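You operate a simulated robot arm through the tools that you are given. There is no shell and no other tool. Be economical: measure what you need, move in short steps, check, and stop when the job is done.

You run a simulated two-armed robot. Do the job below in one go: nothing can be reset, and whatever is moved stays where it is left.

JOB
Carry the small pan with orange lid with both arms and set it on the left belt.
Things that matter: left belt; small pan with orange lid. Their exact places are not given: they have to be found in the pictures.

Only the result counts: the job must be done as asked and must still hold three seconds after the hand-in. Knocking over, shifting, dropping, spilling or breaking anything else fails it. A push-on lid holds only when it is set on centred and level and pressed home; a screw cap is set on level and turned clockwise until tight.

ROBOT AND FRAMES
Two 7-joint arms with two-finger parallel grippers on one trunk, on a base that drives. Base frame: it is fixed to the floor where the robot stands at the start and does not move with it; the origin is under the middle of the robot, x ahead of it, y to its left, z up. Readings come in m, degrees, newtons and seconds.
The left shoulder is at the start at [0.06, 0.143, 0.93], the right one opposite. With the tool pointing down near the work surface each hand reaches from about 0.26 to 0.7 m from the robot's upright axis, wherever it stands, measured 20 degrees to its own side. Places, roughly: left belt [-4.1, 5, 1.1]; small pan with orange lid [-1.25, 1.25, 0.75]. Payload 1.57 kg a hand.
The TCP of each hand is the grasp point between the finger pads, 0.03 m short of the fingertips. In the tool frame z runs along the fingers and y along their closing line. Largest opening 0.11 m; finger width 0.024, thickness 0.012; the body of the gripper, 0.048 by 0.112 m, starts 0.078 m behind the TCP.
Orientation is told as [roll, pitch, yaw] about the base's x, y, z axes, in that order, counted from this pose: with the fingers straight down and closing along the base's y, the tool's x points along the base's -x, its y along +y and its z along -z.

CONTROLS
- The arms move only by the tool play_rows. It takes "left_steps", "right_steps" or both (then of equal length, played together; a hand with none holds still); each is one flat list of numbers, 7 for each row, row after row: the shift along the tool's x, y, z in m, then the turn, a rotation vector about the tool's x, y, z in degrees, then the opening, from 0 (shut) to 1 (fully open). In form: [tx, ty, tz, rx, ry, rz, gripper, tx, ty, tz, rx, ry, rz, gripper, ...]. A call has 1 to 20 rows; each row is the pose to reach, as a shift and turn from the pose commanded when the call began, along the tool's axes at that moment. A row lasts 0.2 s, in which the tool goes at most 0.05 m and 8.6 degrees; a call with a longer step from one row to the next is refused whole, and so is a gripper value outside its range. Where a pose cannot be reached the arm comes as near as it can. A force on the tool above 40 N (or 10 N above the force at the start of the call, whichever is more), or a blocked arm, ends the call early, and 0.2 s more pass. The fingers move at their own pace (about 0.045 m/s each) and stop on an object; they squeeze with about 29 N. The grip force told is the motor's: it shows also when the fingers shut on nothing. Time passes only in rows, and 0.2 s behind the last, so rows that repeat a pose let the fingers close. The reply holds the time, the measured pose of the TCP, the force on the tool along the base axes, the opening and the grip force, in the units named above and with some noise, with the torque about the TCP (base axes, N m) and any sound that the robot's microphone picked up.
- Cameras (640 x 400 px; columns grow to the right, rows downward): "scene" is now at [0.0537, 0.0126, 1.553]; the picture's right is [0.16, -0.99, 0.00], its down [-0.64, -0.10, -0.77] and it looks along [0.76, 0.12, -0.64] (base axes); focal length 295 px, centre (320, 200). "left" rides on the left gripper at [0.07, -0.016, -0.141] in its tool frame; the picture's right is [0.23, 0.97, 0.00], its down [-0.85, 0.20, -0.48] and it looks along [-0.47, 0.11, 0.88] (tool axes); focal length 222 px, centre (320, 200). "right" rides on the right gripper at [0.07, 0.016, -0.141] in its tool frame; the picture's right is [-0.23, 0.97, 0.00], its down [-0.85, -0.20, -0.48] and it looks along [-0.47, -0.11, 0.88] (tool axes); focal length 222 px, centre (320, 200).
- snapshot(camera): a new picture of that camera. It takes no simulated time.
- move_column(by): slides the trunk up (or, below 0, down) by that many m; the arms and the scene camera ride with it, the base frame stays. It gives what a move gives, with no picture.
- base_move(legs): drives the robot by 1 to 6 legs, each [ahead, left, turn to the left] in m, m and degrees, along the robot's own axes; the way and the turn of a leg run together, so that a leg with both is an arc; at most 1.5 m and 180 degrees a leg. The arms and the cameras ride along, it lands a little off, and it stops where it bumps. It gives what a move gives.
- turn_head(pan, tilt): turns the head with the scene camera to pan (to the left, within 86 degrees either way) and tilt (down, from -29 to 69), counted from straight ahead of the robot. It gives what a move gives.
- pixel_to_xyz(camera, pixels): for up to 12 pixels [column, row] of the newest picture of that camera ("zoom" is the newest enlarged one), the place [x, y, z] in the base frame of the surface seen there, good to about 0.002 m. It takes no simulated time.
- inspect(camera, box): a new picture of the part [left, top, right, bottom] of that camera's present view, enlarged. It takes no simulated time.
- sign_off(): hands the job in; it is judged then, once.

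Go step by step. Measure first, check grasps and placings, and put right what went wrong. The budget is 90 turns and 84 pictures, counting those below and the enlarged ones. Unless the task says otherwise, let go and move clear before handing in, and close with one line.

The tools are called after "Emit:" as a command line: name --argument value ..., lists and objects as JSON in quotes. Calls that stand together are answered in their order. play_rows: Moves the arms, as the interface text tells. Its arguments: {"type":"object","properties":{"left_steps":{"type":"array"},"right_steps":{"type":"array"}},"required":[]} The other tools are called the same way: move_column (by) slides the trunk up or down; base_move (legs) drives the base; turn_head (pan, tilt) turns the head that bears the scene camera; snapshot (camera) takes a picture; pixel_to_xyz (camera, pixels) gives the place of the surface under pixels of a picture; inspect (camera, box) takes an enlarged picture of a part of a camera's view; sign_off () hands the job in.

At the start:

```text
clock: 0.0
left_position: [0.4103, 0.2105, 1.0723]
left_orientation: [0.0, 0.0, -0.1]
left_force: [-0.4, 0.4, 0.5]
left_torque: [0.03, 0.0, 0.04]
left_opening: 0.1102
left_grip_force: 0.1
right_position: [0.4189, -0.1928, 1.1249]
right_orientation: [0.0, -0.1, 0.0]
right_force: [0.5, -0.7, 0.7]
right_torque: [0.0, -0.01, -0.02]
right_opening: 0.11
right_grip_force: 0.1
trunk travel left (down, up): [-0.529, 0.061]
robot x, y, heading: [0.0017, 0.0042, -0.1]
head pan, tilt: [9.1, 40.1]
```

scene: 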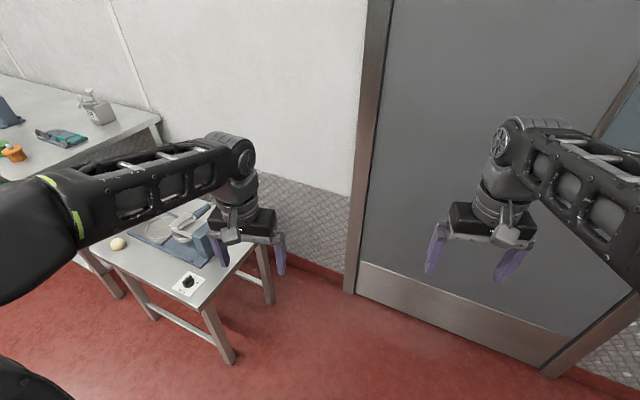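
right: 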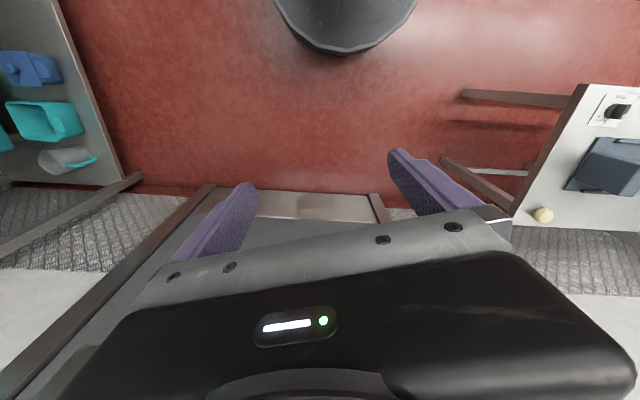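
left: 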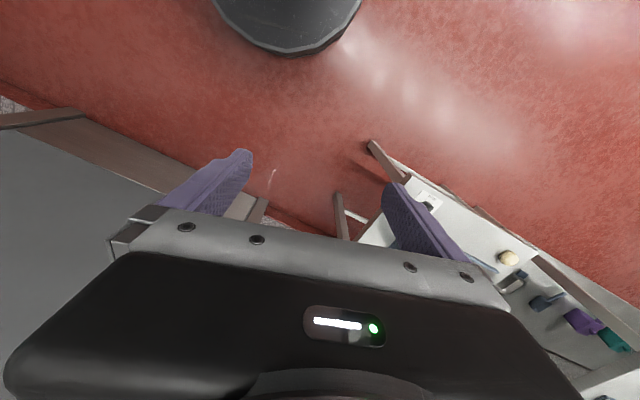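

The pan should be behind-left of me, out of view. I turn the head left to look around.

Emit:
turn_head --pan 86 --tilt 25

Emit:
snapshot --camera "scene"

```text
clock: 1.5
left_position: [0.4108, 0.2114, 1.0728]
left_orientation: [0.0, 0.0, 0.0]
left_force: [0.3, 1.3, -0.2]
left_torque: [-0.01, 0.01, 0.01]
left_opening: 0.1101
left_grip_force: 0.0
right_position: [0.4175, -0.1927, 1.1239]
right_orientation: [0.1, -0.1, 0.1]
right_force: [-0.1, 0.4, 0.1]
right_torque: [0.02, 0.0, 0.02]
right_opening: 0.1099
right_grip_force: 0.1
trunk travel left (down, up): [-0.529, 0.061]
robot x, y, heading: [-0.0005, 0.0, 0.1]
head pan, tilt: [85.9, 25.0]
```

```text
80 pictures are left
```

scene: 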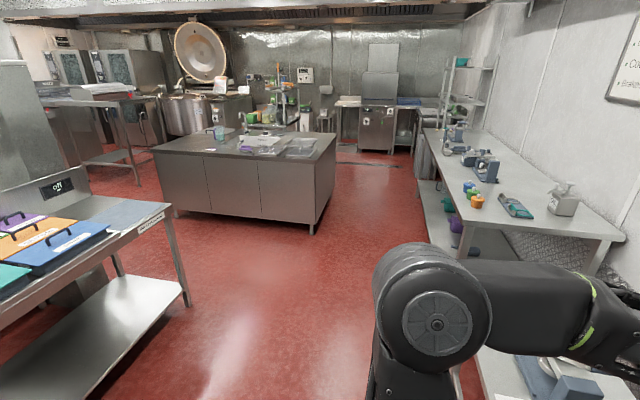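

The table on the left (0-180, 180-330) carries lidded coloured things and is near [-1.25,1.25]. I turn the base left 90° to face that region.

Emit:
base_move --legs '[[0, 0, 120]]'

Emit:
turn_head --pan 10 --tilt 20

Emit:
snapshot --camera "scene"

```text
clock: 6.8
left_position: [-0.3806, 0.2608, 1.0718]
left_orientation: [0.1, 0.0, 118.4]
left_force: [0.3, -0.5, -0.2]
left_torque: [-0.02, -0.04, -0.03]
left_opening: 0.1099
left_grip_force: 0.1
right_position: [-0.0288, 0.4607, 1.1258]
right_orientation: [0.0, -0.1, 118.4]
right_force: [0.6, -0.1, 0.3]
right_torque: [-0.02, 0.02, 0.02]
right_opening: 0.11
right_grip_force: 0.1
trunk travel left (down, up): [-0.529, 0.061]
robot x, y, heading: [0.0006, -0.0004, 118.4]
head pan, tilt: [85.9, 25.0]
```

```text
clock: 8.3
left_position: [-0.3816, 0.2613, 1.0727]
left_orientation: [0.0, 0.1, 118.4]
left_force: [0.9, -0.8, 0.0]
left_torque: [-0.01, 0.0, 0.01]
left_opening: 0.1102
left_grip_force: 0.1
right_position: [-0.0279, 0.4605, 1.1247]
right_orientation: [0.0, -0.1, 118.4]
right_force: [0.6, 0.2, -0.2]
right_torque: [0.0, 0.01, -0.02]
right_opening: 0.11
right_grip_force: 0.2
trunk travel left (down, up): [-0.529, 0.061]
robot x, y, heading: [-0.0003, -0.0026, 118.2]
head pan, tilt: [10.0, 20.0]
```

```text
79 pictures are left
```

scene: 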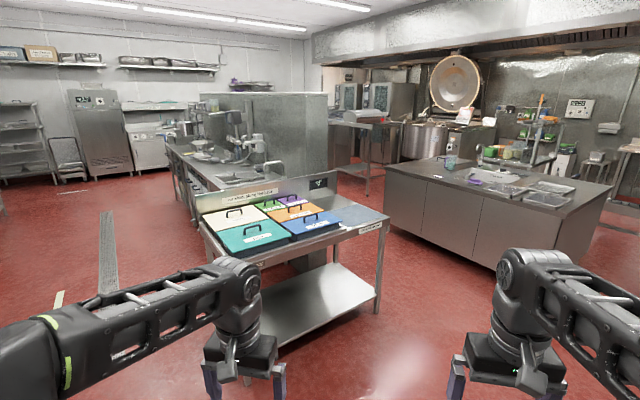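

The table holds GN pans with coloured lids with handles; the orange one is near (290,210). I zoom in and measure.

Emit:
inspect --camera "scene" --box '[190, 160, 400, 290]'

Emit:
pixel_to_xyz --camera "scene" --pixels '[[292, 212], [312, 222], [252, 232], [360, 215], [235, 210], [320, 295], [373, 125], [350, 122], [480, 160], [290, 202]]'

```text
3.05 times, centred on (295, 225) of scene
```

zoom: 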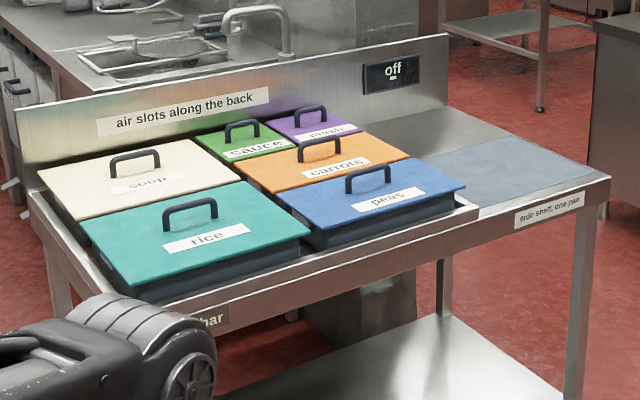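

```text
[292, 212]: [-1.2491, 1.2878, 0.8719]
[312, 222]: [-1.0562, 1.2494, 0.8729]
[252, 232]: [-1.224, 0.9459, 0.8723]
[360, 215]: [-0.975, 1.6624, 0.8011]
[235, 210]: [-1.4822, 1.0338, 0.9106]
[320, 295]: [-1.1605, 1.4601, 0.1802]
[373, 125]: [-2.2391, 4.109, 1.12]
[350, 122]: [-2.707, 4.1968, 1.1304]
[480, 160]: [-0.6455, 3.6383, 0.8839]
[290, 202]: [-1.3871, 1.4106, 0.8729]
```

The orange-lidded "carrots" pan is the target. I measure its lid corners, the tray rim, and table corners in the zoom.

Emit:
pixel_to_xyz --camera "zoom" --pixels '[[236, 161], [364, 132], [411, 157], [274, 192], [318, 158], [340, 150], [300, 158], [480, 214], [606, 178], [447, 100], [295, 142], [465, 186]]'

Emit:
inspect --camera "scene" --box '[300, 80, 480, 190]'

```text
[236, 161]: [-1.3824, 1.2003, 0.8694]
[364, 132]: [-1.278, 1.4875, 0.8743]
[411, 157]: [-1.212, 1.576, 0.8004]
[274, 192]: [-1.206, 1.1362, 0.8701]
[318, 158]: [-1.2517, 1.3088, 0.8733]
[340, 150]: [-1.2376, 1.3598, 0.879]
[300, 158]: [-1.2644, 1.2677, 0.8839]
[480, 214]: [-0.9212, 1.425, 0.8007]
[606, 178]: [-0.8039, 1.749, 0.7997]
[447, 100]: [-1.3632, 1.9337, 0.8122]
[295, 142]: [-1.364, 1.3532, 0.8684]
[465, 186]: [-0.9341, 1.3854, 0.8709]
```

```text
3.56 times, centred on (390, 135) of scene
```

zoom: 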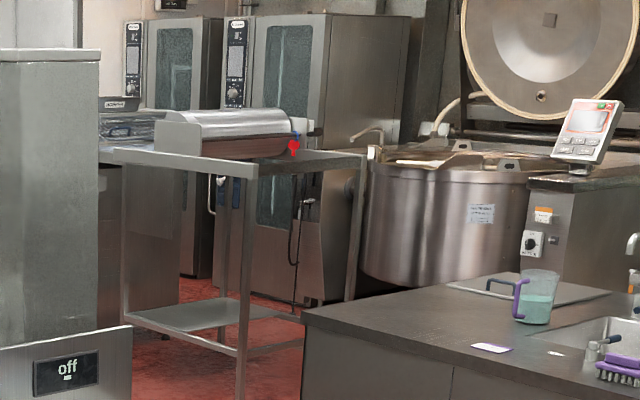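

Lid measures ~0.31 x 0.19 m centred near (-1.24, 1.31), with its long axis at ~70°; the table front faces heading ~160°. I drive up in front of it and look down.

Emit:
base_move --legs '[[1.2, 0, 0], [0, 0, 41.6]]'

Emit:
turn_head --pan 0 --tilt 45

Emit:
snapshot --camera "scene"

```text
clock: 16.3
left_position: [-1.0092, 1.0074, 1.0729]
left_orientation: [0.0, 0.0, 158.7]
left_force: [0.9, 0.3, 0.3]
left_torque: [-0.04, -0.06, -0.01]
left_opening: 0.1098
left_grip_force: 0.1
right_position: [-0.869, 1.3879, 1.1249]
right_orientation: [-0.1, -0.1, 158.6]
right_force: [-0.1, -0.4, 0.2]
right_torque: [-0.01, 0.02, -0.01]
right_opening: 0.1099
right_grip_force: 0.0
trunk travel left (down, up): [-0.529, 0.061]
robot x, y, heading: [-0.5464, 1.0537, 158.6]
head pan, tilt: [10.0, 20.0]
```

```text
clock: 17.2
left_position: [-1.0087, 1.0075, 1.0719]
left_orientation: [0.0, -0.1, 158.6]
left_force: [0.0, -0.7, 0.4]
left_torque: [-0.03, 0.0, 0.0]
left_opening: 0.11
left_grip_force: 0.1
right_position: [-0.8692, 1.3869, 1.1252]
right_orientation: [0.0, -0.1, 158.6]
right_force: [-0.7, 0.2, 0.1]
right_torque: [0.0, -0.04, -0.02]
right_opening: 0.11
right_grip_force: 0.0
trunk travel left (down, up): [-0.529, 0.061]
robot x, y, heading: [-0.5485, 1.0514, 158.7]
head pan, tilt: [0.0, 45.0]
```

```text
76 pictures are left
```

scene: 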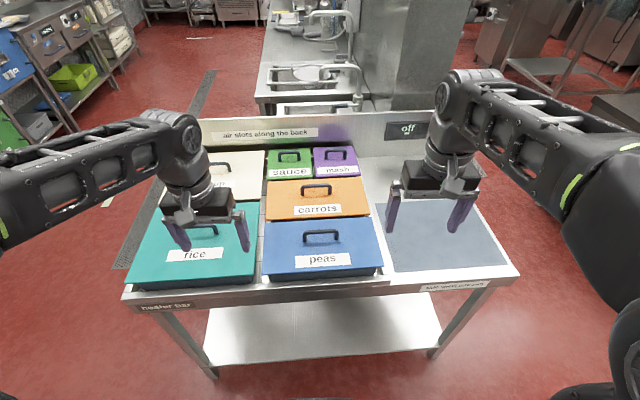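

Emit:
inspect --camera "scene" --box '[230, 130, 400, 240]'

Emit:
inspect --camera "scene" --box '[350, 110, 530, 300]'

```text
3.64 times, centred on (315, 185) of scene
```

zoom: 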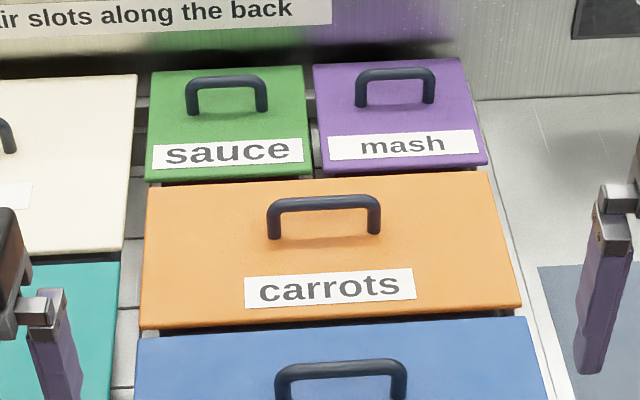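

```text
2.11 times, centred on (440, 205) of scene
```

zoom: 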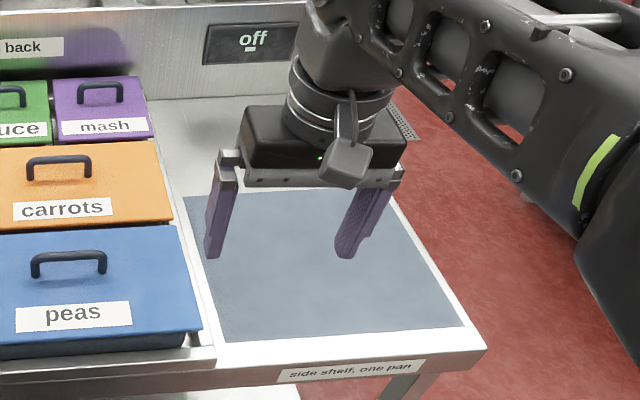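

The carrots pan is boxed by neighbours; the right end is open. I look with the wrist cameras and measure the gaps.

Emit:
snapshot --camera "right"

Emit:
snapshot --camera "left"

Emit:
inspect --camera "scene" --box '[250, 140, 400, 235]'

Emit:
pixel_to_xyz --camera "scene" --pixels '[[269, 182], [359, 179], [369, 215], [268, 219], [263, 200], [256, 240], [374, 217], [385, 260], [315, 184], [303, 186], [331, 186], [322, 278]]'

```text
73 pictures are left
```

right: 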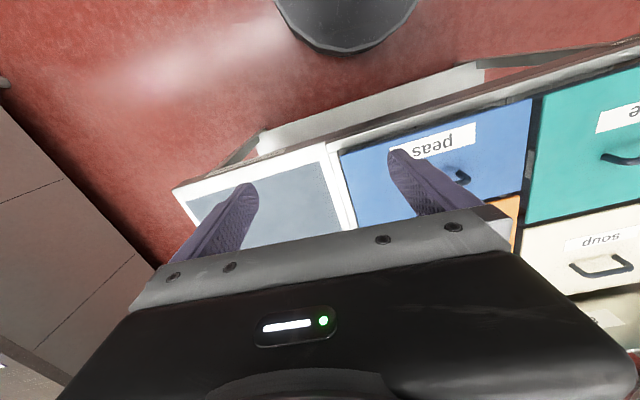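

```text
72 pictures are left
```

left: 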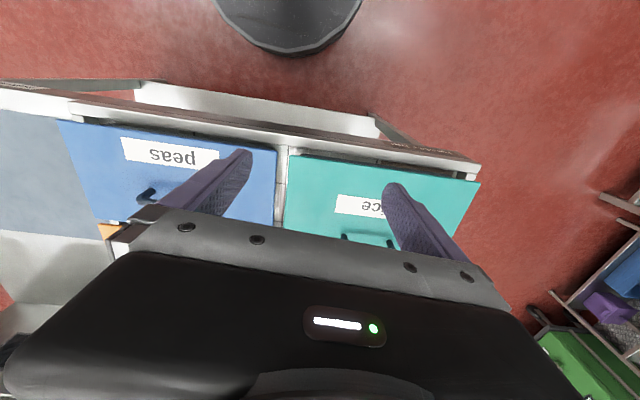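

```text
4.21 times, centred on (325, 188) of scene
```

zoom: 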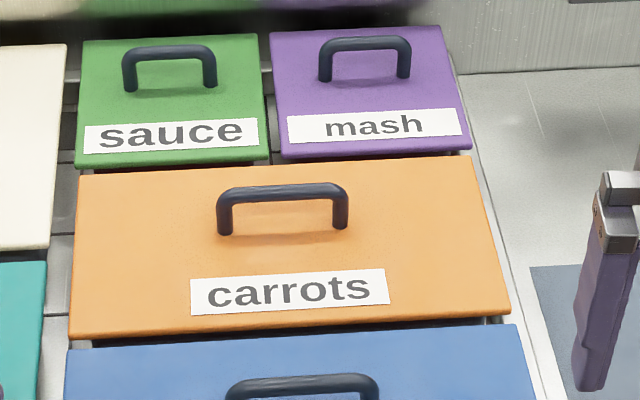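

```text
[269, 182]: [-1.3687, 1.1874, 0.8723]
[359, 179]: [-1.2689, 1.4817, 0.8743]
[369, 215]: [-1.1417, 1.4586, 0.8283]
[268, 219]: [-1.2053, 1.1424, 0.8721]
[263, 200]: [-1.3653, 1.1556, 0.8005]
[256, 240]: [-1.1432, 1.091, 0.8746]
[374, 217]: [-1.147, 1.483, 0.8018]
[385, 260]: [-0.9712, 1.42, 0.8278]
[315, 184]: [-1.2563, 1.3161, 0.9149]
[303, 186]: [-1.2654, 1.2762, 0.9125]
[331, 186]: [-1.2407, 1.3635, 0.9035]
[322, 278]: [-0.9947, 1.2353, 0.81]
```

I look closely at the right ends of the blue and orange pans to learn how the lid and pan body go together.

Emit:
inspect --camera "scene" --box '[345, 170, 405, 210]'

Emit:
inspect --camera "scene" --box '[230, 240, 400, 320]'

Emit:
inspect --camera "scene" --box '[240, 170, 300, 230]'

```text
10.00 times, centred on (375, 190) of scene
```

zoom: 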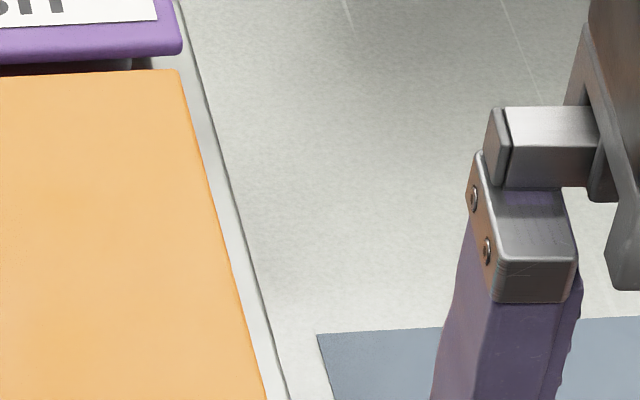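

```text
3.76 times, centred on (315, 280) of scene
```

zoom: 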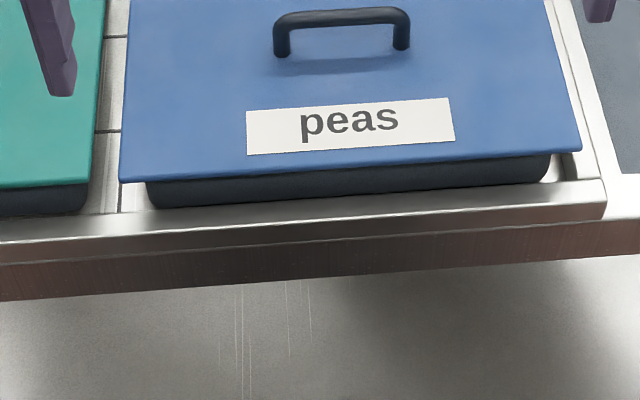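

```text
6.67 times, centred on (270, 200) of scene
```

zoom: 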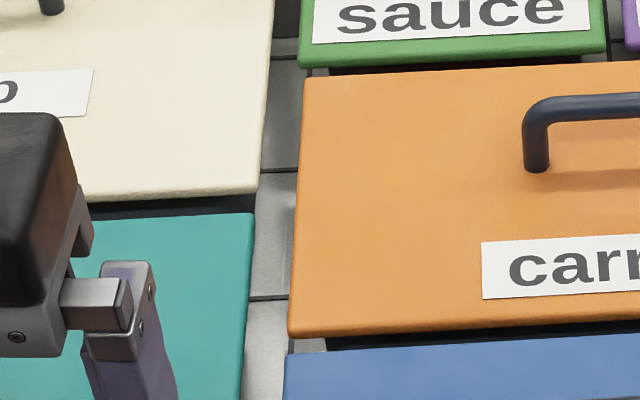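

Lids overhang dark pan bodies by ~2 cm. I check how wide my base is, and turn the right hand 90° and tilt it to look under the lid at the right end.

Emit:
pixel_to_xyz --camera "left" --pixels '[[287, 53], [287, 48], [150, 115], [290, 150], [120, 118]]'

Emit:
play_rows --right_steps '[0.0, -0.02, 0, 0, 0, -8.5, 1, 0, -0.04, 0, 0, 0, -17, 1, 0, -0.06, 0, 0, 0, -25.5, 1, 0, -0.08, 0, 0, 0, -34, 1, 0, -0.1, 0, 0, 0, -42.5, 1, 0, -0.12, 0, 0, 0, -51, 1, 0, -0.12, 0, 0, 0, -59.5, 1, 0, -0.12, 0, 0, 0, -68, 1, 0, -0.12, 0, 0, 0, -76.5, 1, 0, -0.12, 0, 0, 0, -85, 1, 0, -0.12, 0, 0, 0, -90, 1]'

```text
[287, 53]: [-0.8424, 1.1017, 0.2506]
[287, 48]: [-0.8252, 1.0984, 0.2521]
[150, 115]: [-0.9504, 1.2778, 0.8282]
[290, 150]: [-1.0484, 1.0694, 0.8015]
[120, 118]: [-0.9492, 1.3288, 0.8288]
```

```text
clock: 19.6
left_position: [-1.0098, 1.0072, 1.0724]
left_orientation: [0.0, 0.0, 158.5]
left_force: [0.0, -0.7, 0.4]
left_torque: [-0.03, 0.02, 0.0]
left_opening: 0.11
left_grip_force: 0.2
right_position: [-0.8266, 1.4986, 1.1255]
right_orientation: [-0.1, 0.0, -111.4]
right_force: [-0.4, 0.2, -0.5]
right_torque: [0.0, -0.01, 0.01]
right_opening: 0.1104
right_grip_force: 0.1
trunk travel left (down, up): [-0.529, 0.061]
robot x, y, heading: [-0.5469, 1.053, 158.5]
head pan, tilt: [0.0, 45.0]
```

Base radius is ~0.30 m, height 0.25. I check where the lower shelf's front edge is before driving closer.

Emit:
pixel_to_xyz --camera "scene" --pixels '[[325, 362], [325, 350], [215, 370], [435, 350], [325, 290], [140, 300]]'

```text
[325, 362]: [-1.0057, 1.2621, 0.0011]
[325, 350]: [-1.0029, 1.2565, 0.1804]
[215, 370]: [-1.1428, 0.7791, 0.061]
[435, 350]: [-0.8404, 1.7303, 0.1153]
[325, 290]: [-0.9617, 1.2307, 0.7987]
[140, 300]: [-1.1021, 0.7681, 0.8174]
```

Shelf front is 0.50 m ahead, so I can go ~0.15 m closer; I also square up to the table (heading ~161.6°).

Emit:
base_move --legs '[[0, 0, 3], [0.15, -0.03, 0]]'

Emit:
play_rows --right_steps '[0, 0, 0, 0, -8.5, 0, 1, 0, -0.02, 0, 0, -17, 0, 1, 0, -0.04, 0, 0, -25.5, 0, 1, 0, -0.06, 0.02, 0, -34, 0, 1, 0, -0.08, 0.05, 0, -42.5, 0, 1, 0, -0.1, 0.09, 0, -45, 0, 1, 0, -0.12, 0.12, 0, -45, 0, 1, 0, -0.14, 0.15, 0, -45, 0, 1]'

Emit:
snapshot --camera "right"

Emit:
snapshot --camera "scene"

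```text
clock: 21.4
left_position: [-1.1433, 1.0626, 1.0713]
left_orientation: [0.0, 0.1, 161.5]
left_force: [-1.2, 1.5, 0.2]
left_torque: [-0.05, -0.03, 0.01]
left_opening: 0.11
left_grip_force: 0.2
right_position: [-0.9852, 1.5634, 1.1249]
right_orientation: [-0.1, -0.1, -108.4]
right_force: [-0.6, -0.1, -0.1]
right_torque: [-0.03, -0.03, 0.0]
right_opening: 0.1102
right_grip_force: 0.1
trunk travel left (down, up): [-0.529, 0.061]
robot x, y, heading: [-0.6852, 1.1311, 161.6]
head pan, tilt: [0.0, 45.0]
```

```text
clock: 23.2
left_position: [-1.1422, 1.0623, 1.0737]
left_orientation: [0.0, 0.0, 161.5]
left_force: [-0.4, 0.4, 0.7]
left_torque: [-0.03, 0.0, 0.01]
left_opening: 0.1101
left_grip_force: 0.0
right_position: [-1.0066, 1.473, 1.0498]
right_orientation: [-0.7, -44.7, -108.3]
right_force: [-0.8, 0.2, -0.5]
right_torque: [0.01, 0.01, -0.01]
right_opening: 0.1104
right_grip_force: 0.1
right hand out of reach, approached as far as the arm can: row 1, 2, 3, 4, 5, 6, 7, 8
trunk travel left (down, up): [-0.529, 0.061]
robot x, y, heading: [-0.6854, 1.1348, 161.7]
head pan, tilt: [0.0, 45.0]
```

```text
67 pictures are left
```

right: 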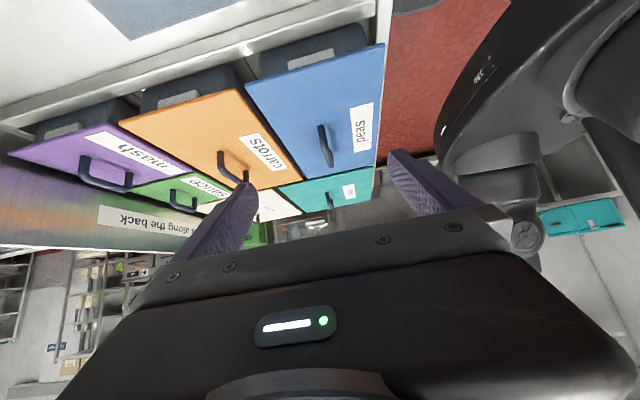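

```text
66 pictures are left
```

scene: 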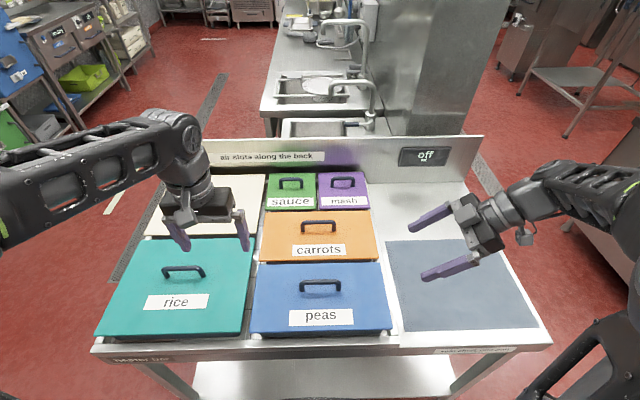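

Very informative: the pan's right end shows a grey lug under the lid near (180,98). I zoom in.

Emit:
inspect --camera "right" --box '[100, 20, 280, 130]'

Emit:
pixel_to_xyz --camera "right" --pixels '[[180, 98], [163, 104], [200, 92], [178, 85], [165, 85], [118, 122], [240, 85], [185, 104], [150, 92], [222, 75], [178, 78]]'

```text
3.56 times, centred on (190, 75) of right
```

zoom: 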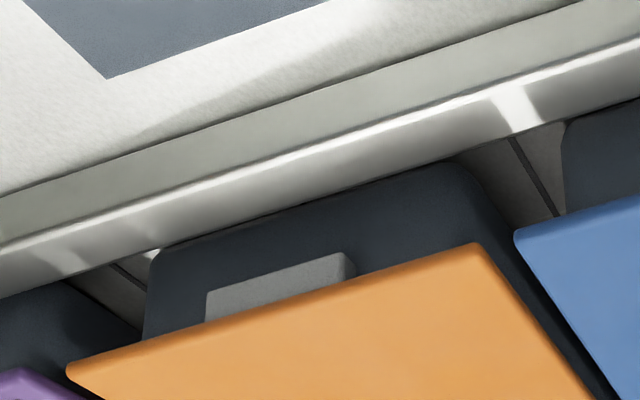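

```text
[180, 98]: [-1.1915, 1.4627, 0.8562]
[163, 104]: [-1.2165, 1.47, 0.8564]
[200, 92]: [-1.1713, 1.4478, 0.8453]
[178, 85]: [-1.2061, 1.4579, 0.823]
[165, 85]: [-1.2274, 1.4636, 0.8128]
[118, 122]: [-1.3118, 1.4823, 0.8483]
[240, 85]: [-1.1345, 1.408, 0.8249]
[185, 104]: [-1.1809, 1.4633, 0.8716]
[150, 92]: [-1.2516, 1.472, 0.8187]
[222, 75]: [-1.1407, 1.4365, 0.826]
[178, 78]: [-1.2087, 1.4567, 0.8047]
```

The pan ends carry grey lugs (~5 cm wide, 1 cm deep, z≈0.842-0.86) under the lid overhang. Before deciding, I untilt the right hand to test reach for the lid handle, which lets me learn whether the lid is fixed.

Emit:
play_rows --right_steps '[0, 0, 0, 0, 8.5, 0, 1, 0, 0, 0, 0, 17, 0, 1, 0, 0, 0, 0, 25.5, 0, 1, 0, 0, 0, 0, 34, 0, 1, 0, 0, 0, 0, 42.5, 0, 1, 0, 0, 0, 0, 44.7, 0, 1]'

```text
clock: 24.6
left_position: [-1.1422, 1.0614, 1.0725]
left_orientation: [-0.1, -0.1, 161.4]
left_force: [0.0, 0.5, -0.1]
left_torque: [-0.02, 0.0, -0.01]
left_opening: 0.1098
left_grip_force: 0.1
right_position: [-1.0043, 1.4749, 1.0487]
right_orientation: [0.0, -0.2, -108.4]
right_force: [-0.2, -0.9, -0.2]
right_torque: [-0.03, 0.02, -0.02]
right_opening: 0.1101
right_grip_force: 0.1
trunk travel left (down, up): [-0.529, 0.061]
robot x, y, heading: [-0.6842, 1.132, 161.5]
head pan, tilt: [0.0, 45.0]
```

Good. Now I measure the handle and lid precisely from here.

Emit:
inspect --camera "scene" --box '[250, 195, 400, 290]'

```text
4.21 times, centred on (325, 242) of scene
```

zoom: 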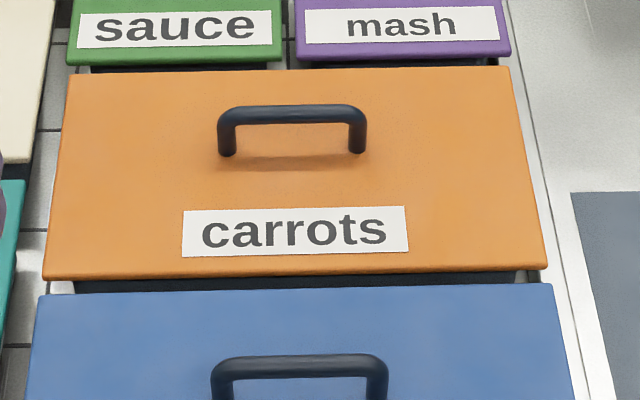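

Emit:
pixel_to_xyz --camera "zoom" --pixels '[[227, 112], [290, 109], [357, 110], [228, 150], [357, 150], [69, 78], [508, 70], [544, 266], [45, 275], [50, 170], [20, 190], [22, 140]]'

```text
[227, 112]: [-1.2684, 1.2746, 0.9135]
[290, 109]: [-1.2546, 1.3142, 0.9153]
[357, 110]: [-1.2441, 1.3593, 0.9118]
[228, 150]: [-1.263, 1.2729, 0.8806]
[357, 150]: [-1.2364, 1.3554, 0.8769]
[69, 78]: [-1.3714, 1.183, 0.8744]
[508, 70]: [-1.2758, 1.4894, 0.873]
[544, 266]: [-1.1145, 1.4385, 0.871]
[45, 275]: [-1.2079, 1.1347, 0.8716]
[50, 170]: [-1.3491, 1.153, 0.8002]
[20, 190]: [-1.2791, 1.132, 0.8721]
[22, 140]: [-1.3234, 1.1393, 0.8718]
```

Handle bar centre is ≈(-1.2555,1.3165), top z 0.915. I bring the right hand above it with fingers closing across it.

Emit:
play_rows --right_steps '[-0.0287, -0.0236, 0, 0, 0, -1.2, 1, -0.0574, -0.0471, 0, 0, 0, -1.2, 1, -0.0861, -0.0707, 0, 0, 0, -1.2, 1, -0.1148, -0.0942, 0, 0, 0, -1.2, 1, -0.1435, -0.1178, 0.0, 0, 0, -1.2, 1, -0.1722, -0.1413, 0.02, 0, 0, -1.2, 1, -0.2009, -0.1649, 0.04, 0, 0, -1.2, 1, -0.2296, -0.1884, 0.06, 0, 0, -1.2, 1]'

Emit:
snapshot --camera "right"

Emit:
snapshot --camera "scene"

```text
clock: 26.4
left_position: [-1.143, 1.0619, 1.0714]
left_orientation: [0.0, 0.0, 161.5]
left_force: [-0.4, 0.2, 0.6]
left_torque: [0.0, -0.01, 0.04]
left_opening: 0.1102
left_grip_force: 0.1
right_position: [-1.2587, 1.3149, 0.9897]
right_orientation: [-0.3, -0.1, -107.3]
right_force: [0.8, 0.1, -0.2]
right_torque: [0.0, -0.04, 0.01]
right_opening: 0.11
right_grip_force: 0.1
trunk travel left (down, up): [-0.529, 0.061]
robot x, y, heading: [-0.6862, 1.131, 161.6]
head pan, tilt: [0.0, 45.0]
```

```text
63 pictures are left
```

right: 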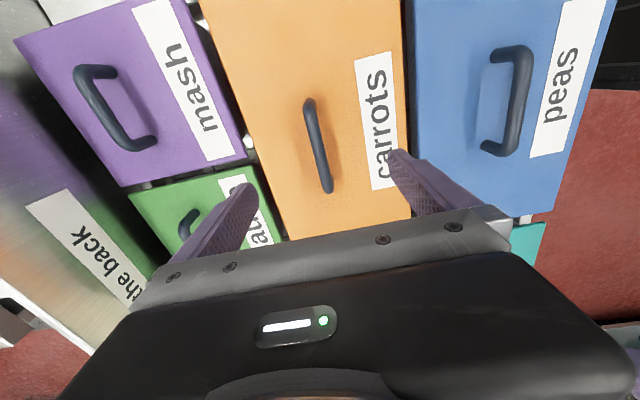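

```text
62 pictures are left
```

scene: 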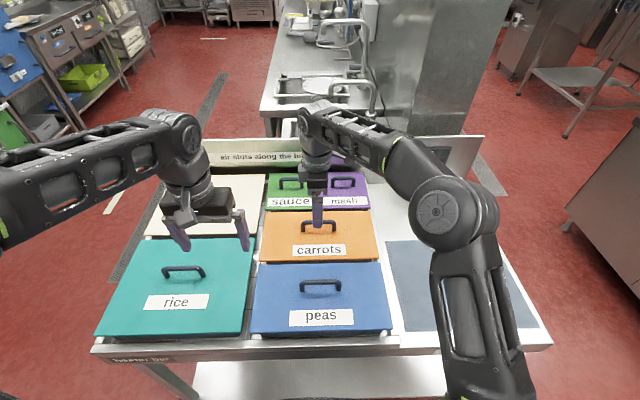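

In line: the bar lies between the fingers. I descend to z≈0.912 with fingers partly closed, then close on the bar.

Emit:
play_rows --right_steps '[0, 0, 0.025, 0, 0, 0, 0.5, 0, 0, 0.05, 0, 0, 0, 0.5, 0, 0, 0.077, 0, 0, 0, 0.5, 0, 0, 0.077, 0, 0, 0, 0.0, 0, 0, 0.077, 0, 0, 0, 0.0, 0, 0, 0.077, 0, 0, 0, 0.0, 0, 0, 0.077, 0, 0, 0, 0, 0, 0, 0.077, 0, 0, 0, 0]'

```text
clock: 28.2
left_position: [-1.1424, 1.0614, 1.0728]
left_orientation: [0.0, 0.0, 161.5]
left_force: [-0.3, 0.5, -0.3]
left_torque: [0.01, 0.0, 0.02]
left_opening: 0.1098
left_grip_force: 0.0
right_position: [-1.2575, 1.3181, 0.9142]
right_orientation: [0.0, -0.3, -107.1]
right_force: [1.5, -0.2, -0.1]
right_torque: [-0.01, -0.06, 0.05]
right_opening: 0.0125
right_grip_force: 28.6
trunk travel left (down, up): [-0.529, 0.061]
robot x, y, heading: [-0.6869, 1.1295, 161.7]
head pan, tilt: [0.0, 45.0]
```

The bar (12 mm) is gripped. I lift very gently by 6 mm and read the force.

Emit:
play_rows --right_steps '[0, 0, -0.002, 0, 0, 0, 0, 0, 0, -0.004, 0, 0, 0, 0, 0, 0, -0.006, 0, 0, 0, 0, 0, 0, -0.006, 0, 0, 0, 0]'

Emit:
inspect --camera "scene" --box '[250, 195, 400, 290]'

```text
clock: 29.2
left_position: [-1.1425, 1.0618, 1.0724]
left_orientation: [0.1, 0.0, 161.4]
left_force: [0.0, -0.5, -0.9]
left_torque: [-0.01, -0.01, -0.01]
left_opening: 0.1099
left_grip_force: 0.2
right_position: [-1.2586, 1.3162, 0.9182]
right_orientation: [-0.2, -0.2, -107.1]
right_force: [0.3, 0.4, -5.9]
right_torque: [0.0, 0.08, 0.01]
right_opening: 0.0123
right_grip_force: 29.0
trunk travel left (down, up): [-0.529, 0.061]
robot x, y, heading: [-0.6856, 1.1302, 161.9]
head pan, tilt: [0.0, 45.0]
```

```text
4.21 times, centred on (325, 242) of scene
```

zoom: 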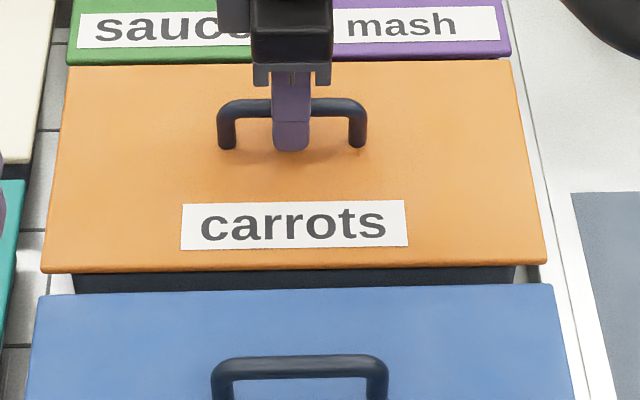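

Load is 5.9 N and the lid rose ~6 mm; unclear whether the pan came with it. I lift a bit more and look at the dark body.

Emit:
play_rows --right_steps '[0, 0, -0.005, 0, 0, 0, 0, 0, 0, -0.01, 0, 0, 0, 0, 0, 0, -0.016, 0, 0, 0, 0, 0, 0, -0.016, 0, 0, 0, 0]'

Emit:
inspect --camera "scene" --box '[250, 195, 400, 290]'

```text
clock: 30.2
left_position: [-1.1429, 1.0613, 1.0719]
left_orientation: [0.1, 0.0, 161.5]
left_force: [-0.4, 0.1, -0.4]
left_torque: [0.04, -0.01, -0.02]
left_opening: 0.1101
left_grip_force: 0.0
right_position: [-1.258, 1.3171, 0.933]
right_orientation: [0.0, -0.4, -107.2]
right_force: [0.0, -1.1, 0.5]
right_torque: [0.0, 0.07, 0.01]
right_opening: 0.0126
right_grip_force: 29.2
trunk travel left (down, up): [-0.529, 0.061]
robot x, y, heading: [-0.6877, 1.1341, 161.7]
head pan, tilt: [0.0, 45.0]
```

```text
4.21 times, centred on (325, 242) of scene
```

zoom: 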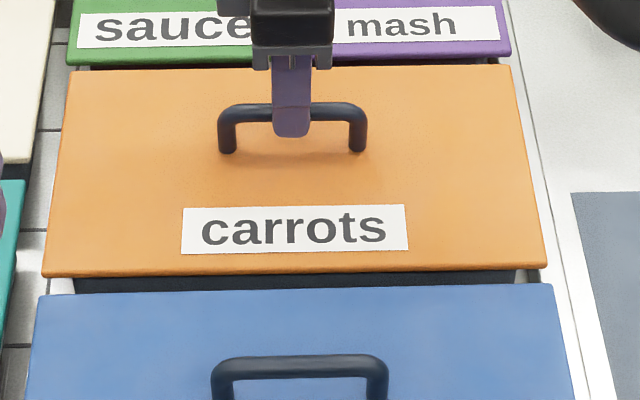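

The fingers slid up the bar: lid is back down, bar held at the fingertips, no load. I regrip deeper and lift again slowly to read what load it takes.

Emit:
play_rows --right_steps '[0, 0, 0, 0, 0, 0, 0.3, 0, 0, 0.0, 0, 0, 0, 0.3, 0, 0, 0.024, 0, 0, 0, 0.3, 0, 0, 0.025, 0, 0, 0, 0.3, 0, 0, 0.025, 0, 0, 0, 0, 0, 0, 0.025, 0, 0, 0, 0, 0, 0, 0.025, 0, 0, 0, 0, 0, 0, 0.025, 0, 0, 0, 0]'

Emit:
play_rows --right_steps '[0, 0, -0.001, 0, 0, 0, 0, 0, 0, -0.002, 0, 0, 0, 0, 0, 0, -0.003, 0, 0, 0, 0, 0, 0, -0.003, 0, 0, 0, 0]'

Emit:
play_rows --right_steps '[0, 0, -0.001, 0, 0, 0, 0, 0, 0, -0.002, 0, 0, 0, 0, 0, 0, -0.003, 0, 0, 0, 0, 0, 0, -0.003, 0, 0, 0, 0]'

Emit:
play_rows --right_steps '[0, 0, -0.001, 0, 0, 0, 0, 0, 0, -0.002, 0, 0, 0, 0, 0, 0, -0.003, 0, 0, 0, 0, 0, 0, -0.003, 0, 0, 0, 0]'

Emit:
inspect --camera "scene" --box '[250, 195, 400, 290]'

```text
clock: 32.0
left_position: [-1.1421, 1.0624, 1.0717]
left_orientation: [-0.1, -0.1, 161.5]
left_force: [-0.2, -0.1, 0.5]
left_torque: [0.0, 0.03, -0.01]
left_opening: 0.1099
left_grip_force: 0.0
right_position: [-1.2579, 1.3156, 0.909]
right_orientation: [-0.1, -0.4, -107.1]
right_force: [0.1, -0.4, 0.2]
right_torque: [-0.02, 0.0, 0.03]
right_opening: 0.0127
right_grip_force: 28.6
trunk travel left (down, up): [-0.529, 0.061]
robot x, y, heading: [-0.6861, 1.1309, 161.6]
head pan, tilt: [0.0, 45.0]
```

```text
clock: 33.0
left_position: [-1.1432, 1.0624, 1.0713]
left_orientation: [0.0, 0.0, 161.4]
left_force: [0.0, -0.2, 0.1]
left_torque: [-0.01, 0.01, 0.0]
left_opening: 0.1101
left_grip_force: 0.1
right_position: [-1.2568, 1.3176, 0.9119]
right_orientation: [0.0, -0.3, -107.2]
right_force: [0.2, -0.1, -8.0]
right_torque: [0.02, 0.08, -0.03]
right_opening: 0.0126
right_grip_force: 29.3
trunk travel left (down, up): [-0.529, 0.061]
robot x, y, heading: [-0.685, 1.1307, 161.5]
head pan, tilt: [0.0, 45.0]
```

```text
clock: 34.0
left_position: [-1.1427, 1.0618, 1.0729]
left_orientation: [-0.1, 0.0, 161.5]
left_force: [0.4, 0.6, 0.4]
left_torque: [0.0, -0.01, 0.02]
left_opening: 0.1101
left_grip_force: 0.1
right_position: [-1.2582, 1.3161, 0.915]
right_orientation: [-0.1, -0.4, -107.2]
right_force: [-1.2, -0.4, -6.6]
right_torque: [0.01, 0.06, 0.01]
right_opening: 0.0129
right_grip_force: 28.7
trunk travel left (down, up): [-0.529, 0.061]
robot x, y, heading: [-0.6878, 1.1348, 161.5]
head pan, tilt: [0.0, 45.0]
```

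```text
clock: 35.0
left_position: [-1.1425, 1.0605, 1.0721]
left_orientation: [0.0, 0.0, 161.4]
left_force: [0.0, 0.2, 0.1]
left_torque: [0.02, -0.03, 0.01]
left_opening: 0.11
left_grip_force: 0.0
right_position: [-1.2582, 1.3167, 0.9175]
right_orientation: [-0.1, -0.2, -107.2]
right_force: [0.1, -0.1, -6.7]
right_torque: [0.03, 0.06, 0.02]
right_opening: 0.0126
right_grip_force: 29.5
trunk travel left (down, up): [-0.529, 0.061]
robot x, y, heading: [-0.6863, 1.1342, 161.6]
head pan, tilt: [0.0, 45.0]
```

```text
4.21 times, centred on (325, 242) of scene
```

zoom: 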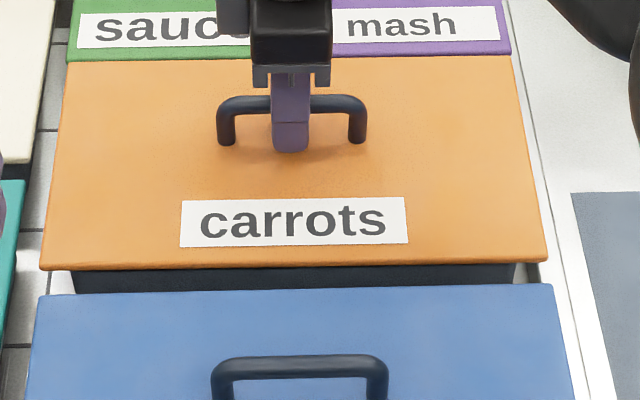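

Steady 6.7 N as it rises. I continue in small steps, watching the force.

Emit:
play_rows --right_steps '[0, 0, -0.001, 0, 0, 0, 0, 0, 0, -0.002, 0, 0, 0, 0, 0, 0, -0.003, 0, 0, 0, 0, 0, 0, -0.003, 0, 0, 0, 0]'

Emit:
play_rows --right_steps '[0, 0, -0.001, 0, 0, 0, 0, 0, 0, -0.002, 0, 0, 0, 0, 0, 0, -0.003, 0, 0, 0, 0, 0, 0, -0.003, 0, 0, 0, 0]'

Emit:
inspect --camera "scene" --box '[250, 195, 400, 290]'

```text
clock: 36.0
left_position: [-1.1416, 1.0618, 1.0729]
left_orientation: [0.0, 0.0, 161.6]
left_force: [-0.2, 0.2, 0.3]
left_torque: [-0.01, -0.04, -0.02]
left_opening: 0.1101
left_grip_force: 0.0
right_position: [-1.2568, 1.3166, 0.9212]
right_orientation: [-0.2, -0.3, -107.4]
right_force: [-0.5, -0.2, -7.4]
right_torque: [0.03, 0.1, 0.0]
right_opening: 0.0125
right_grip_force: 29.1
trunk travel left (down, up): [-0.529, 0.061]
robot x, y, heading: [-0.6864, 1.1289, 161.6]
head pan, tilt: [0.0, 45.0]
```

```text
clock: 37.0
left_position: [-1.143, 1.0625, 1.0727]
left_orientation: [0.0, 0.0, 161.5]
left_force: [-0.8, -0.4, 0.6]
left_torque: [0.01, 0.01, 0.03]
left_opening: 0.11
left_grip_force: 0.1
right_position: [-1.2569, 1.3168, 0.9243]
right_orientation: [-0.2, -0.3, -107.2]
right_force: [0.5, -0.2, -7.7]
right_torque: [0.03, 0.06, -0.01]
right_opening: 0.0127
right_grip_force: 29.1
trunk travel left (down, up): [-0.529, 0.061]
robot x, y, heading: [-0.6843, 1.1309, 161.6]
head pan, tilt: [0.0, 45.0]
```

```text
4.21 times, centred on (325, 242) of scene
```

zoom: 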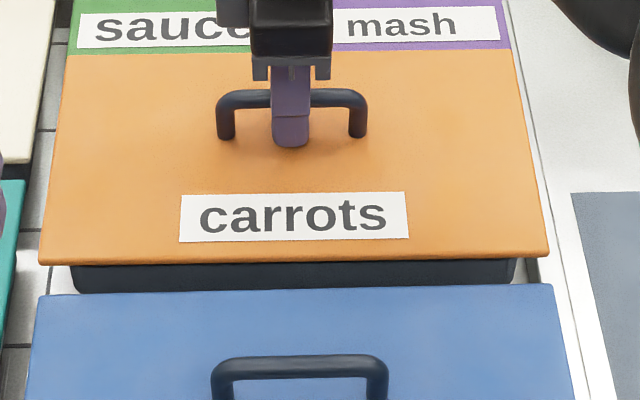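

Still ambiguous; I lift another 9 mm so that a gap, if any, becomes visible.

Emit:
play_rows --right_steps '[0, 0, -0.0015, 0, 0, 0, 0, 0, 0, -0.003, 0, 0, 0, 0, 0, 0, -0.0045, 0, 0, 0, 0, 0, 0, -0.006, 0, 0, 0, 0, 0, 0, -0.0075, 0, 0, 0, 0, 0, 0, -0.009, 0, 0, 0, 0, 0, 0, -0.01, 0, 0, 0, 0]'

Emit:
inspect --camera "scene" --box '[250, 195, 400, 290]'

Emit:
pixel_to_xyz --camera "zoom" --pixels '[[300, 260], [300, 270], [300, 282], [530, 260], [45, 255], [300, 240], [100, 270], [500, 270]]'

```text
clock: 38.6
left_position: [-1.1413, 1.062, 1.0716]
left_orientation: [0.0, 0.0, 161.5]
left_force: [-1.1, 0.1, 0.1]
left_torque: [-0.01, 0.01, 0.04]
left_opening: 0.1101
left_grip_force: 0.1
right_position: [-1.2573, 1.3159, 0.9346]
right_orientation: [0.0, -0.3, -107.3]
right_force: [0.3, -0.2, -7.4]
right_torque: [-0.01, 0.06, 0.0]
right_opening: 0.0126
right_grip_force: 28.7
trunk travel left (down, up): [-0.529, 0.061]
robot x, y, heading: [-0.6846, 1.1316, 161.6]
head pan, tilt: [0.0, 45.0]
```

```text
4.21 times, centred on (325, 242) of scene
```

zoom: 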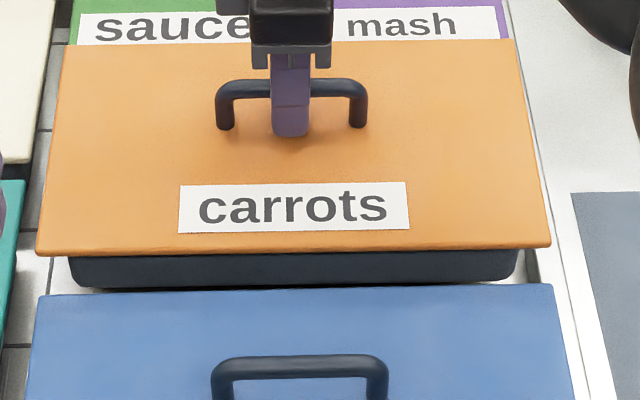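

```text
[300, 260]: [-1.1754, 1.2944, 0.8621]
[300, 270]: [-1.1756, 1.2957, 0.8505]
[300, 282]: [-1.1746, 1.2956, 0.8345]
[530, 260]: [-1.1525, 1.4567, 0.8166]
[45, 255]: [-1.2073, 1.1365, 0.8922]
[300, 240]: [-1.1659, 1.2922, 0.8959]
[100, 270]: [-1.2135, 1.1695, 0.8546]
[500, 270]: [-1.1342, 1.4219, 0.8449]
```

The dark body now floats at z≈0.83–0.86 right beneath the raised lid: lid and pan lift together, ~7.4 N (0.75 kg). Plan: set it back down, then grip the bar with both hands side by side, tilted outward. First I lower and shift the right hand to the right part of the bar.

Emit:
play_rows --right_steps '[0, 0, 0.005, 0, 0, 0, 0, 0, 0, 0.01, 0, 0, 0, 0, 0, 0, 0.015, 0, 0, 0, 0, 0, 0, 0.02, 0, 0, 0, 0, 0, 0, 0.0245, 0, 0, 0, 0, 0, 0, 0.0245, 0, 0, 0, 0, 0, 0, 0.0245, 0, 0, 0, 0.4, 0, 0, 0.0245, 0, 0, 0, 0.4, 0, 0, 0.0245, 0, 0, 0, 0.4]'

Emit:
play_rows --left_steps '[0, 0, 0, 0, 0, 8.5, 1, 0, 0, 0, 0, 0, 17, 1, 0, 0, 0, 0, 0, 25.5, 1, 0, 0, 0, 0, 0, 34, 1, 0, 0, 0, 0, 0, 42.5, 1, 0, 0, 0, 0, 0, 51, 1, 0, 0, 0, 0, 0, 59.5, 1, 0, 0, 0, 0, 0, 68, 1, 0, 0, 0, 0, 0, 76.5, 1, 0, 0, 0, 0, 0, 85, 1, 0, 0, 0, 0, 0, 91.4, 1, 0, 0, 0, 0, 0, 91.4, 1]'

Emit:
inspect --camera "scene" --box '[190, 150, 430, 300]'

```text
clock: 40.6
left_position: [-1.1431, 1.0618, 1.0728]
left_orientation: [0.0, 0.0, 161.4]
left_force: [0.1, 0.3, 0.2]
left_torque: [0.03, 0.02, 0.0]
left_opening: 0.11
left_grip_force: 0.0
right_position: [-1.2582, 1.3158, 0.9104]
right_orientation: [-0.1, -0.2, -107.3]
right_force: [0.1, -0.6, 0.8]
right_torque: [-0.03, 0.01, -0.01]
right_opening: 0.044
right_grip_force: 0.0
trunk travel left (down, up): [-0.529, 0.061]
robot x, y, heading: [-0.6846, 1.1349, 161.6]
head pan, tilt: [0.0, 45.0]
```

```text
clock: 43.2
left_position: [-1.1424, 1.0623, 1.0723]
left_orientation: [0.0, 0.0, 70.0]
left_force: [-0.3, 0.9, -1.0]
left_torque: [0.01, -0.01, -0.03]
left_opening: 0.11
left_grip_force: 0.1
right_position: [-1.2564, 1.3146, 0.9103]
right_orientation: [-0.1, -0.3, -107.2]
right_force: [-0.6, 0.8, -0.1]
right_torque: [-0.01, 0.0, -0.02]
right_opening: 0.0441
right_grip_force: 0.1
trunk travel left (down, up): [-0.529, 0.061]
robot x, y, heading: [-0.6861, 1.131, 161.7]
head pan, tilt: [0.0, 45.0]
```

```text
2.67 times, centred on (310, 225) of scene
```

zoom: 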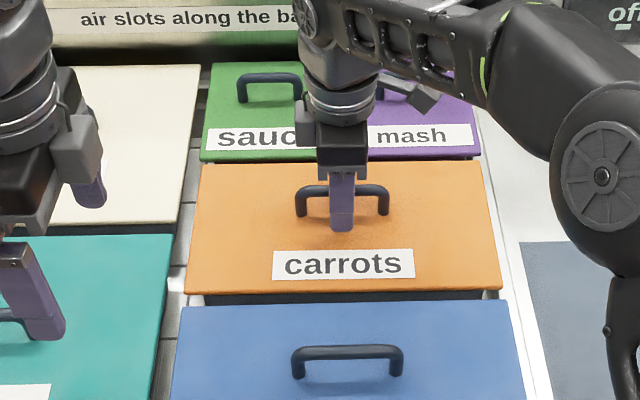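

Right hand is centred on the bar. I shift it 23 mm to the right along the bar and tilt it 15° outward.

Emit:
play_rows --right_steps '[0.008, 0, 0, 0, -3, 0, 0.4, 0.016, 0, 0, 0, -8, 0, 0.4, 0.023, 0, 0, 0, -15, 0, 0.4, 0.023, 0, 0, 0, -15, 0, 0.4]' --left_steps '[0, 0, 0, 0, 5, 0, 0.5, 0, 0, 0, 0, 10, 0, 0.5, 0, 0, 0, 0, 15, 0, 0.5, 0, 0, 0, 0, 15, 0, 0.5]'

Emit:
inspect --camera "scene" --box '[190, 150, 430, 300]'

```text
clock: 44.2
left_position: [-1.1426, 1.0614, 1.0722]
left_orientation: [0.0, 15.0, 70.2]
left_force: [-0.4, 0.3, 1.2]
left_torque: [0.01, -0.02, -0.01]
left_opening: 0.0548
left_grip_force: 0.1
right_position: [-1.251, 1.3381, 0.9109]
right_orientation: [-0.1, -15.4, -107.2]
right_force: [0.7, 0.1, -1.3]
right_torque: [0.03, -0.03, -0.04]
right_opening: 0.044
right_grip_force: 0.1
trunk travel left (down, up): [-0.529, 0.061]
robot x, y, heading: [-0.687, 1.1304, 161.6]
head pan, tilt: [0.0, 45.0]
```

```text
2.67 times, centred on (310, 225) of scene
```

zoom: 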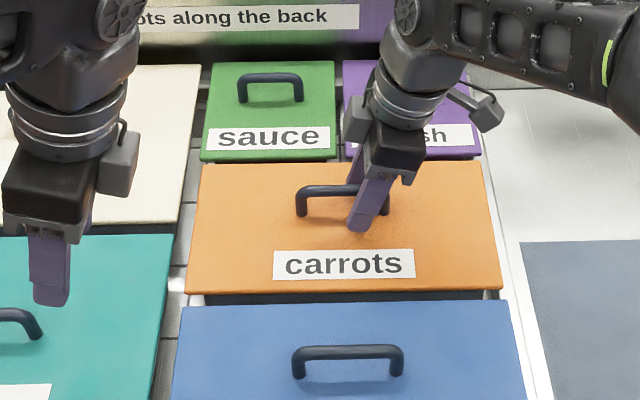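

The left tilt went the wrong way (wrist must lean left); I correct it to -22° and also bring the right to -22°.

Emit:
play_rows --right_steps '[0, 0, 0, 0, -2, 0, 0.4, 0, 0, 0, 0, -4, 0, 0.4, 0.001, 0, 0, 0, -6.6, 0, 0.4, 0.001, 0, 0, 0, -6.6, 0, 0.4, 0.001, 0, 0, 0, -6.6, 0, 0.4, 0.001, 0, 0, 0, -6.6, 0, 0.4]' --left_steps '[0, 0, 0, 0, -8, 0, 0.5, 0, 0, 0, 0, -16, 0, 0.5, 0, 0, 0, 0, -24, 0, 0.5, 0, 0, 0, 0, -32, 0, 0.5, 0, 0, 0, 0, -37, 0, 0.5, 0, 0, 0, 0, -37, 0, 0.5]'

Emit:
snapshot --camera "scene"

```text
clock: 45.6
left_position: [-1.1421, 1.062, 1.0726]
left_orientation: [0.0, -22.0, 70.1]
left_force: [-0.1, 0.1, 0.3]
left_torque: [-0.01, 0.01, -0.01]
left_opening: 0.0551
left_grip_force: 0.1
right_position: [-1.249, 1.3399, 0.9099]
right_orientation: [-0.1, -22.0, -107.2]
right_force: [-0.2, -0.5, 0.4]
right_torque: [-0.01, 0.0, -0.01]
right_opening: 0.044
right_grip_force: 0.1
trunk travel left (down, up): [-0.529, 0.061]
robot x, y, heading: [-0.6839, 1.1333, 161.7]
head pan, tilt: [0.0, 45.0]
```

```text
54 pictures are left
```

scene: 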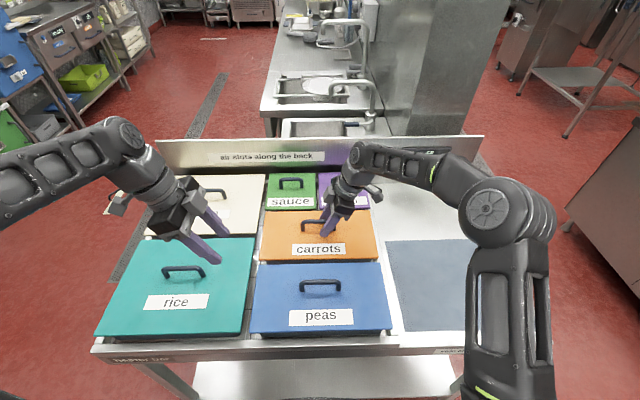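

Left hand now leans correctly. I move it to a standoff 8 cm from the left part of the bar.

Emit:
play_rows --left_steps '[-0.0171, 0.0321, 0.0226, -1.0, 0, -2.5, 0.5, -0.0341, 0.0642, 0.0453, -1.0, 0, -2.5, 0.5, -0.0512, 0.0963, 0.068, -1.0, 0, -2.5, 0.45, -0.0683, 0.1283, 0.0906, -1.0, 0, -2.5, 0.4, -0.0853, 0.1604, 0.1133, -1.0, 0, -2.5, 0.4, -0.1024, 0.1925, 0.1359, -1.0, 0, -2.5, 0.4, -0.1024, 0.1925, 0.1359, -1.0, 0, -2.5, 0.4]'

Emit:
inspect --camera "scene" --box '[190, 130, 430, 280]'

Emit:
snapshot --camera "left"

```text
clock: 47.2
left_position: [-1.2724, 1.2662, 0.9865]
left_orientation: [0.0, -22.1, 72.8]
left_force: [0.7, 0.4, 0.4]
left_torque: [-0.01, 0.01, 0.0]
left_opening: 0.0439
left_grip_force: 0.0
right_position: [-1.2492, 1.3385, 0.9103]
right_orientation: [-0.2, -21.8, -107.2]
right_force: [-0.8, -0.2, -0.3]
right_torque: [0.02, 0.01, -0.02]
right_opening: 0.0439
right_grip_force: 0.0
trunk travel left (down, up): [-0.529, 0.061]
robot x, y, heading: [-0.6829, 1.1376, 161.6]
head pan, tilt: [0.0, 45.0]
```

```text
2.67 times, centred on (310, 205) of scene
```

zoom: 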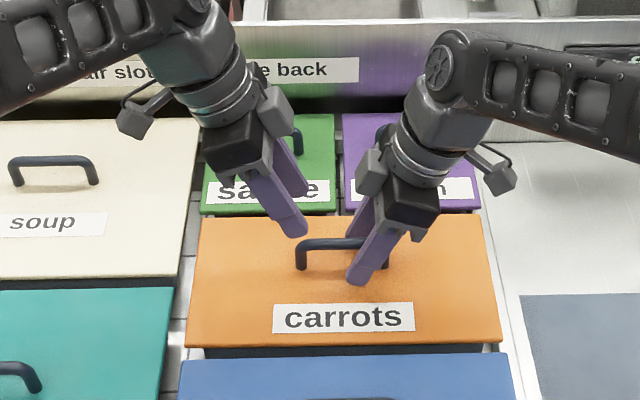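

```text
52 pictures are left
```

left: 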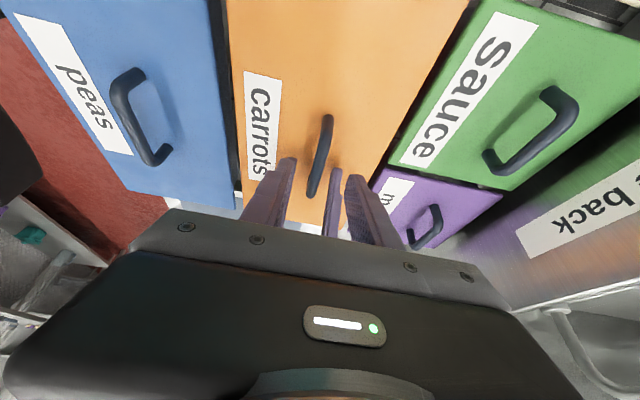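

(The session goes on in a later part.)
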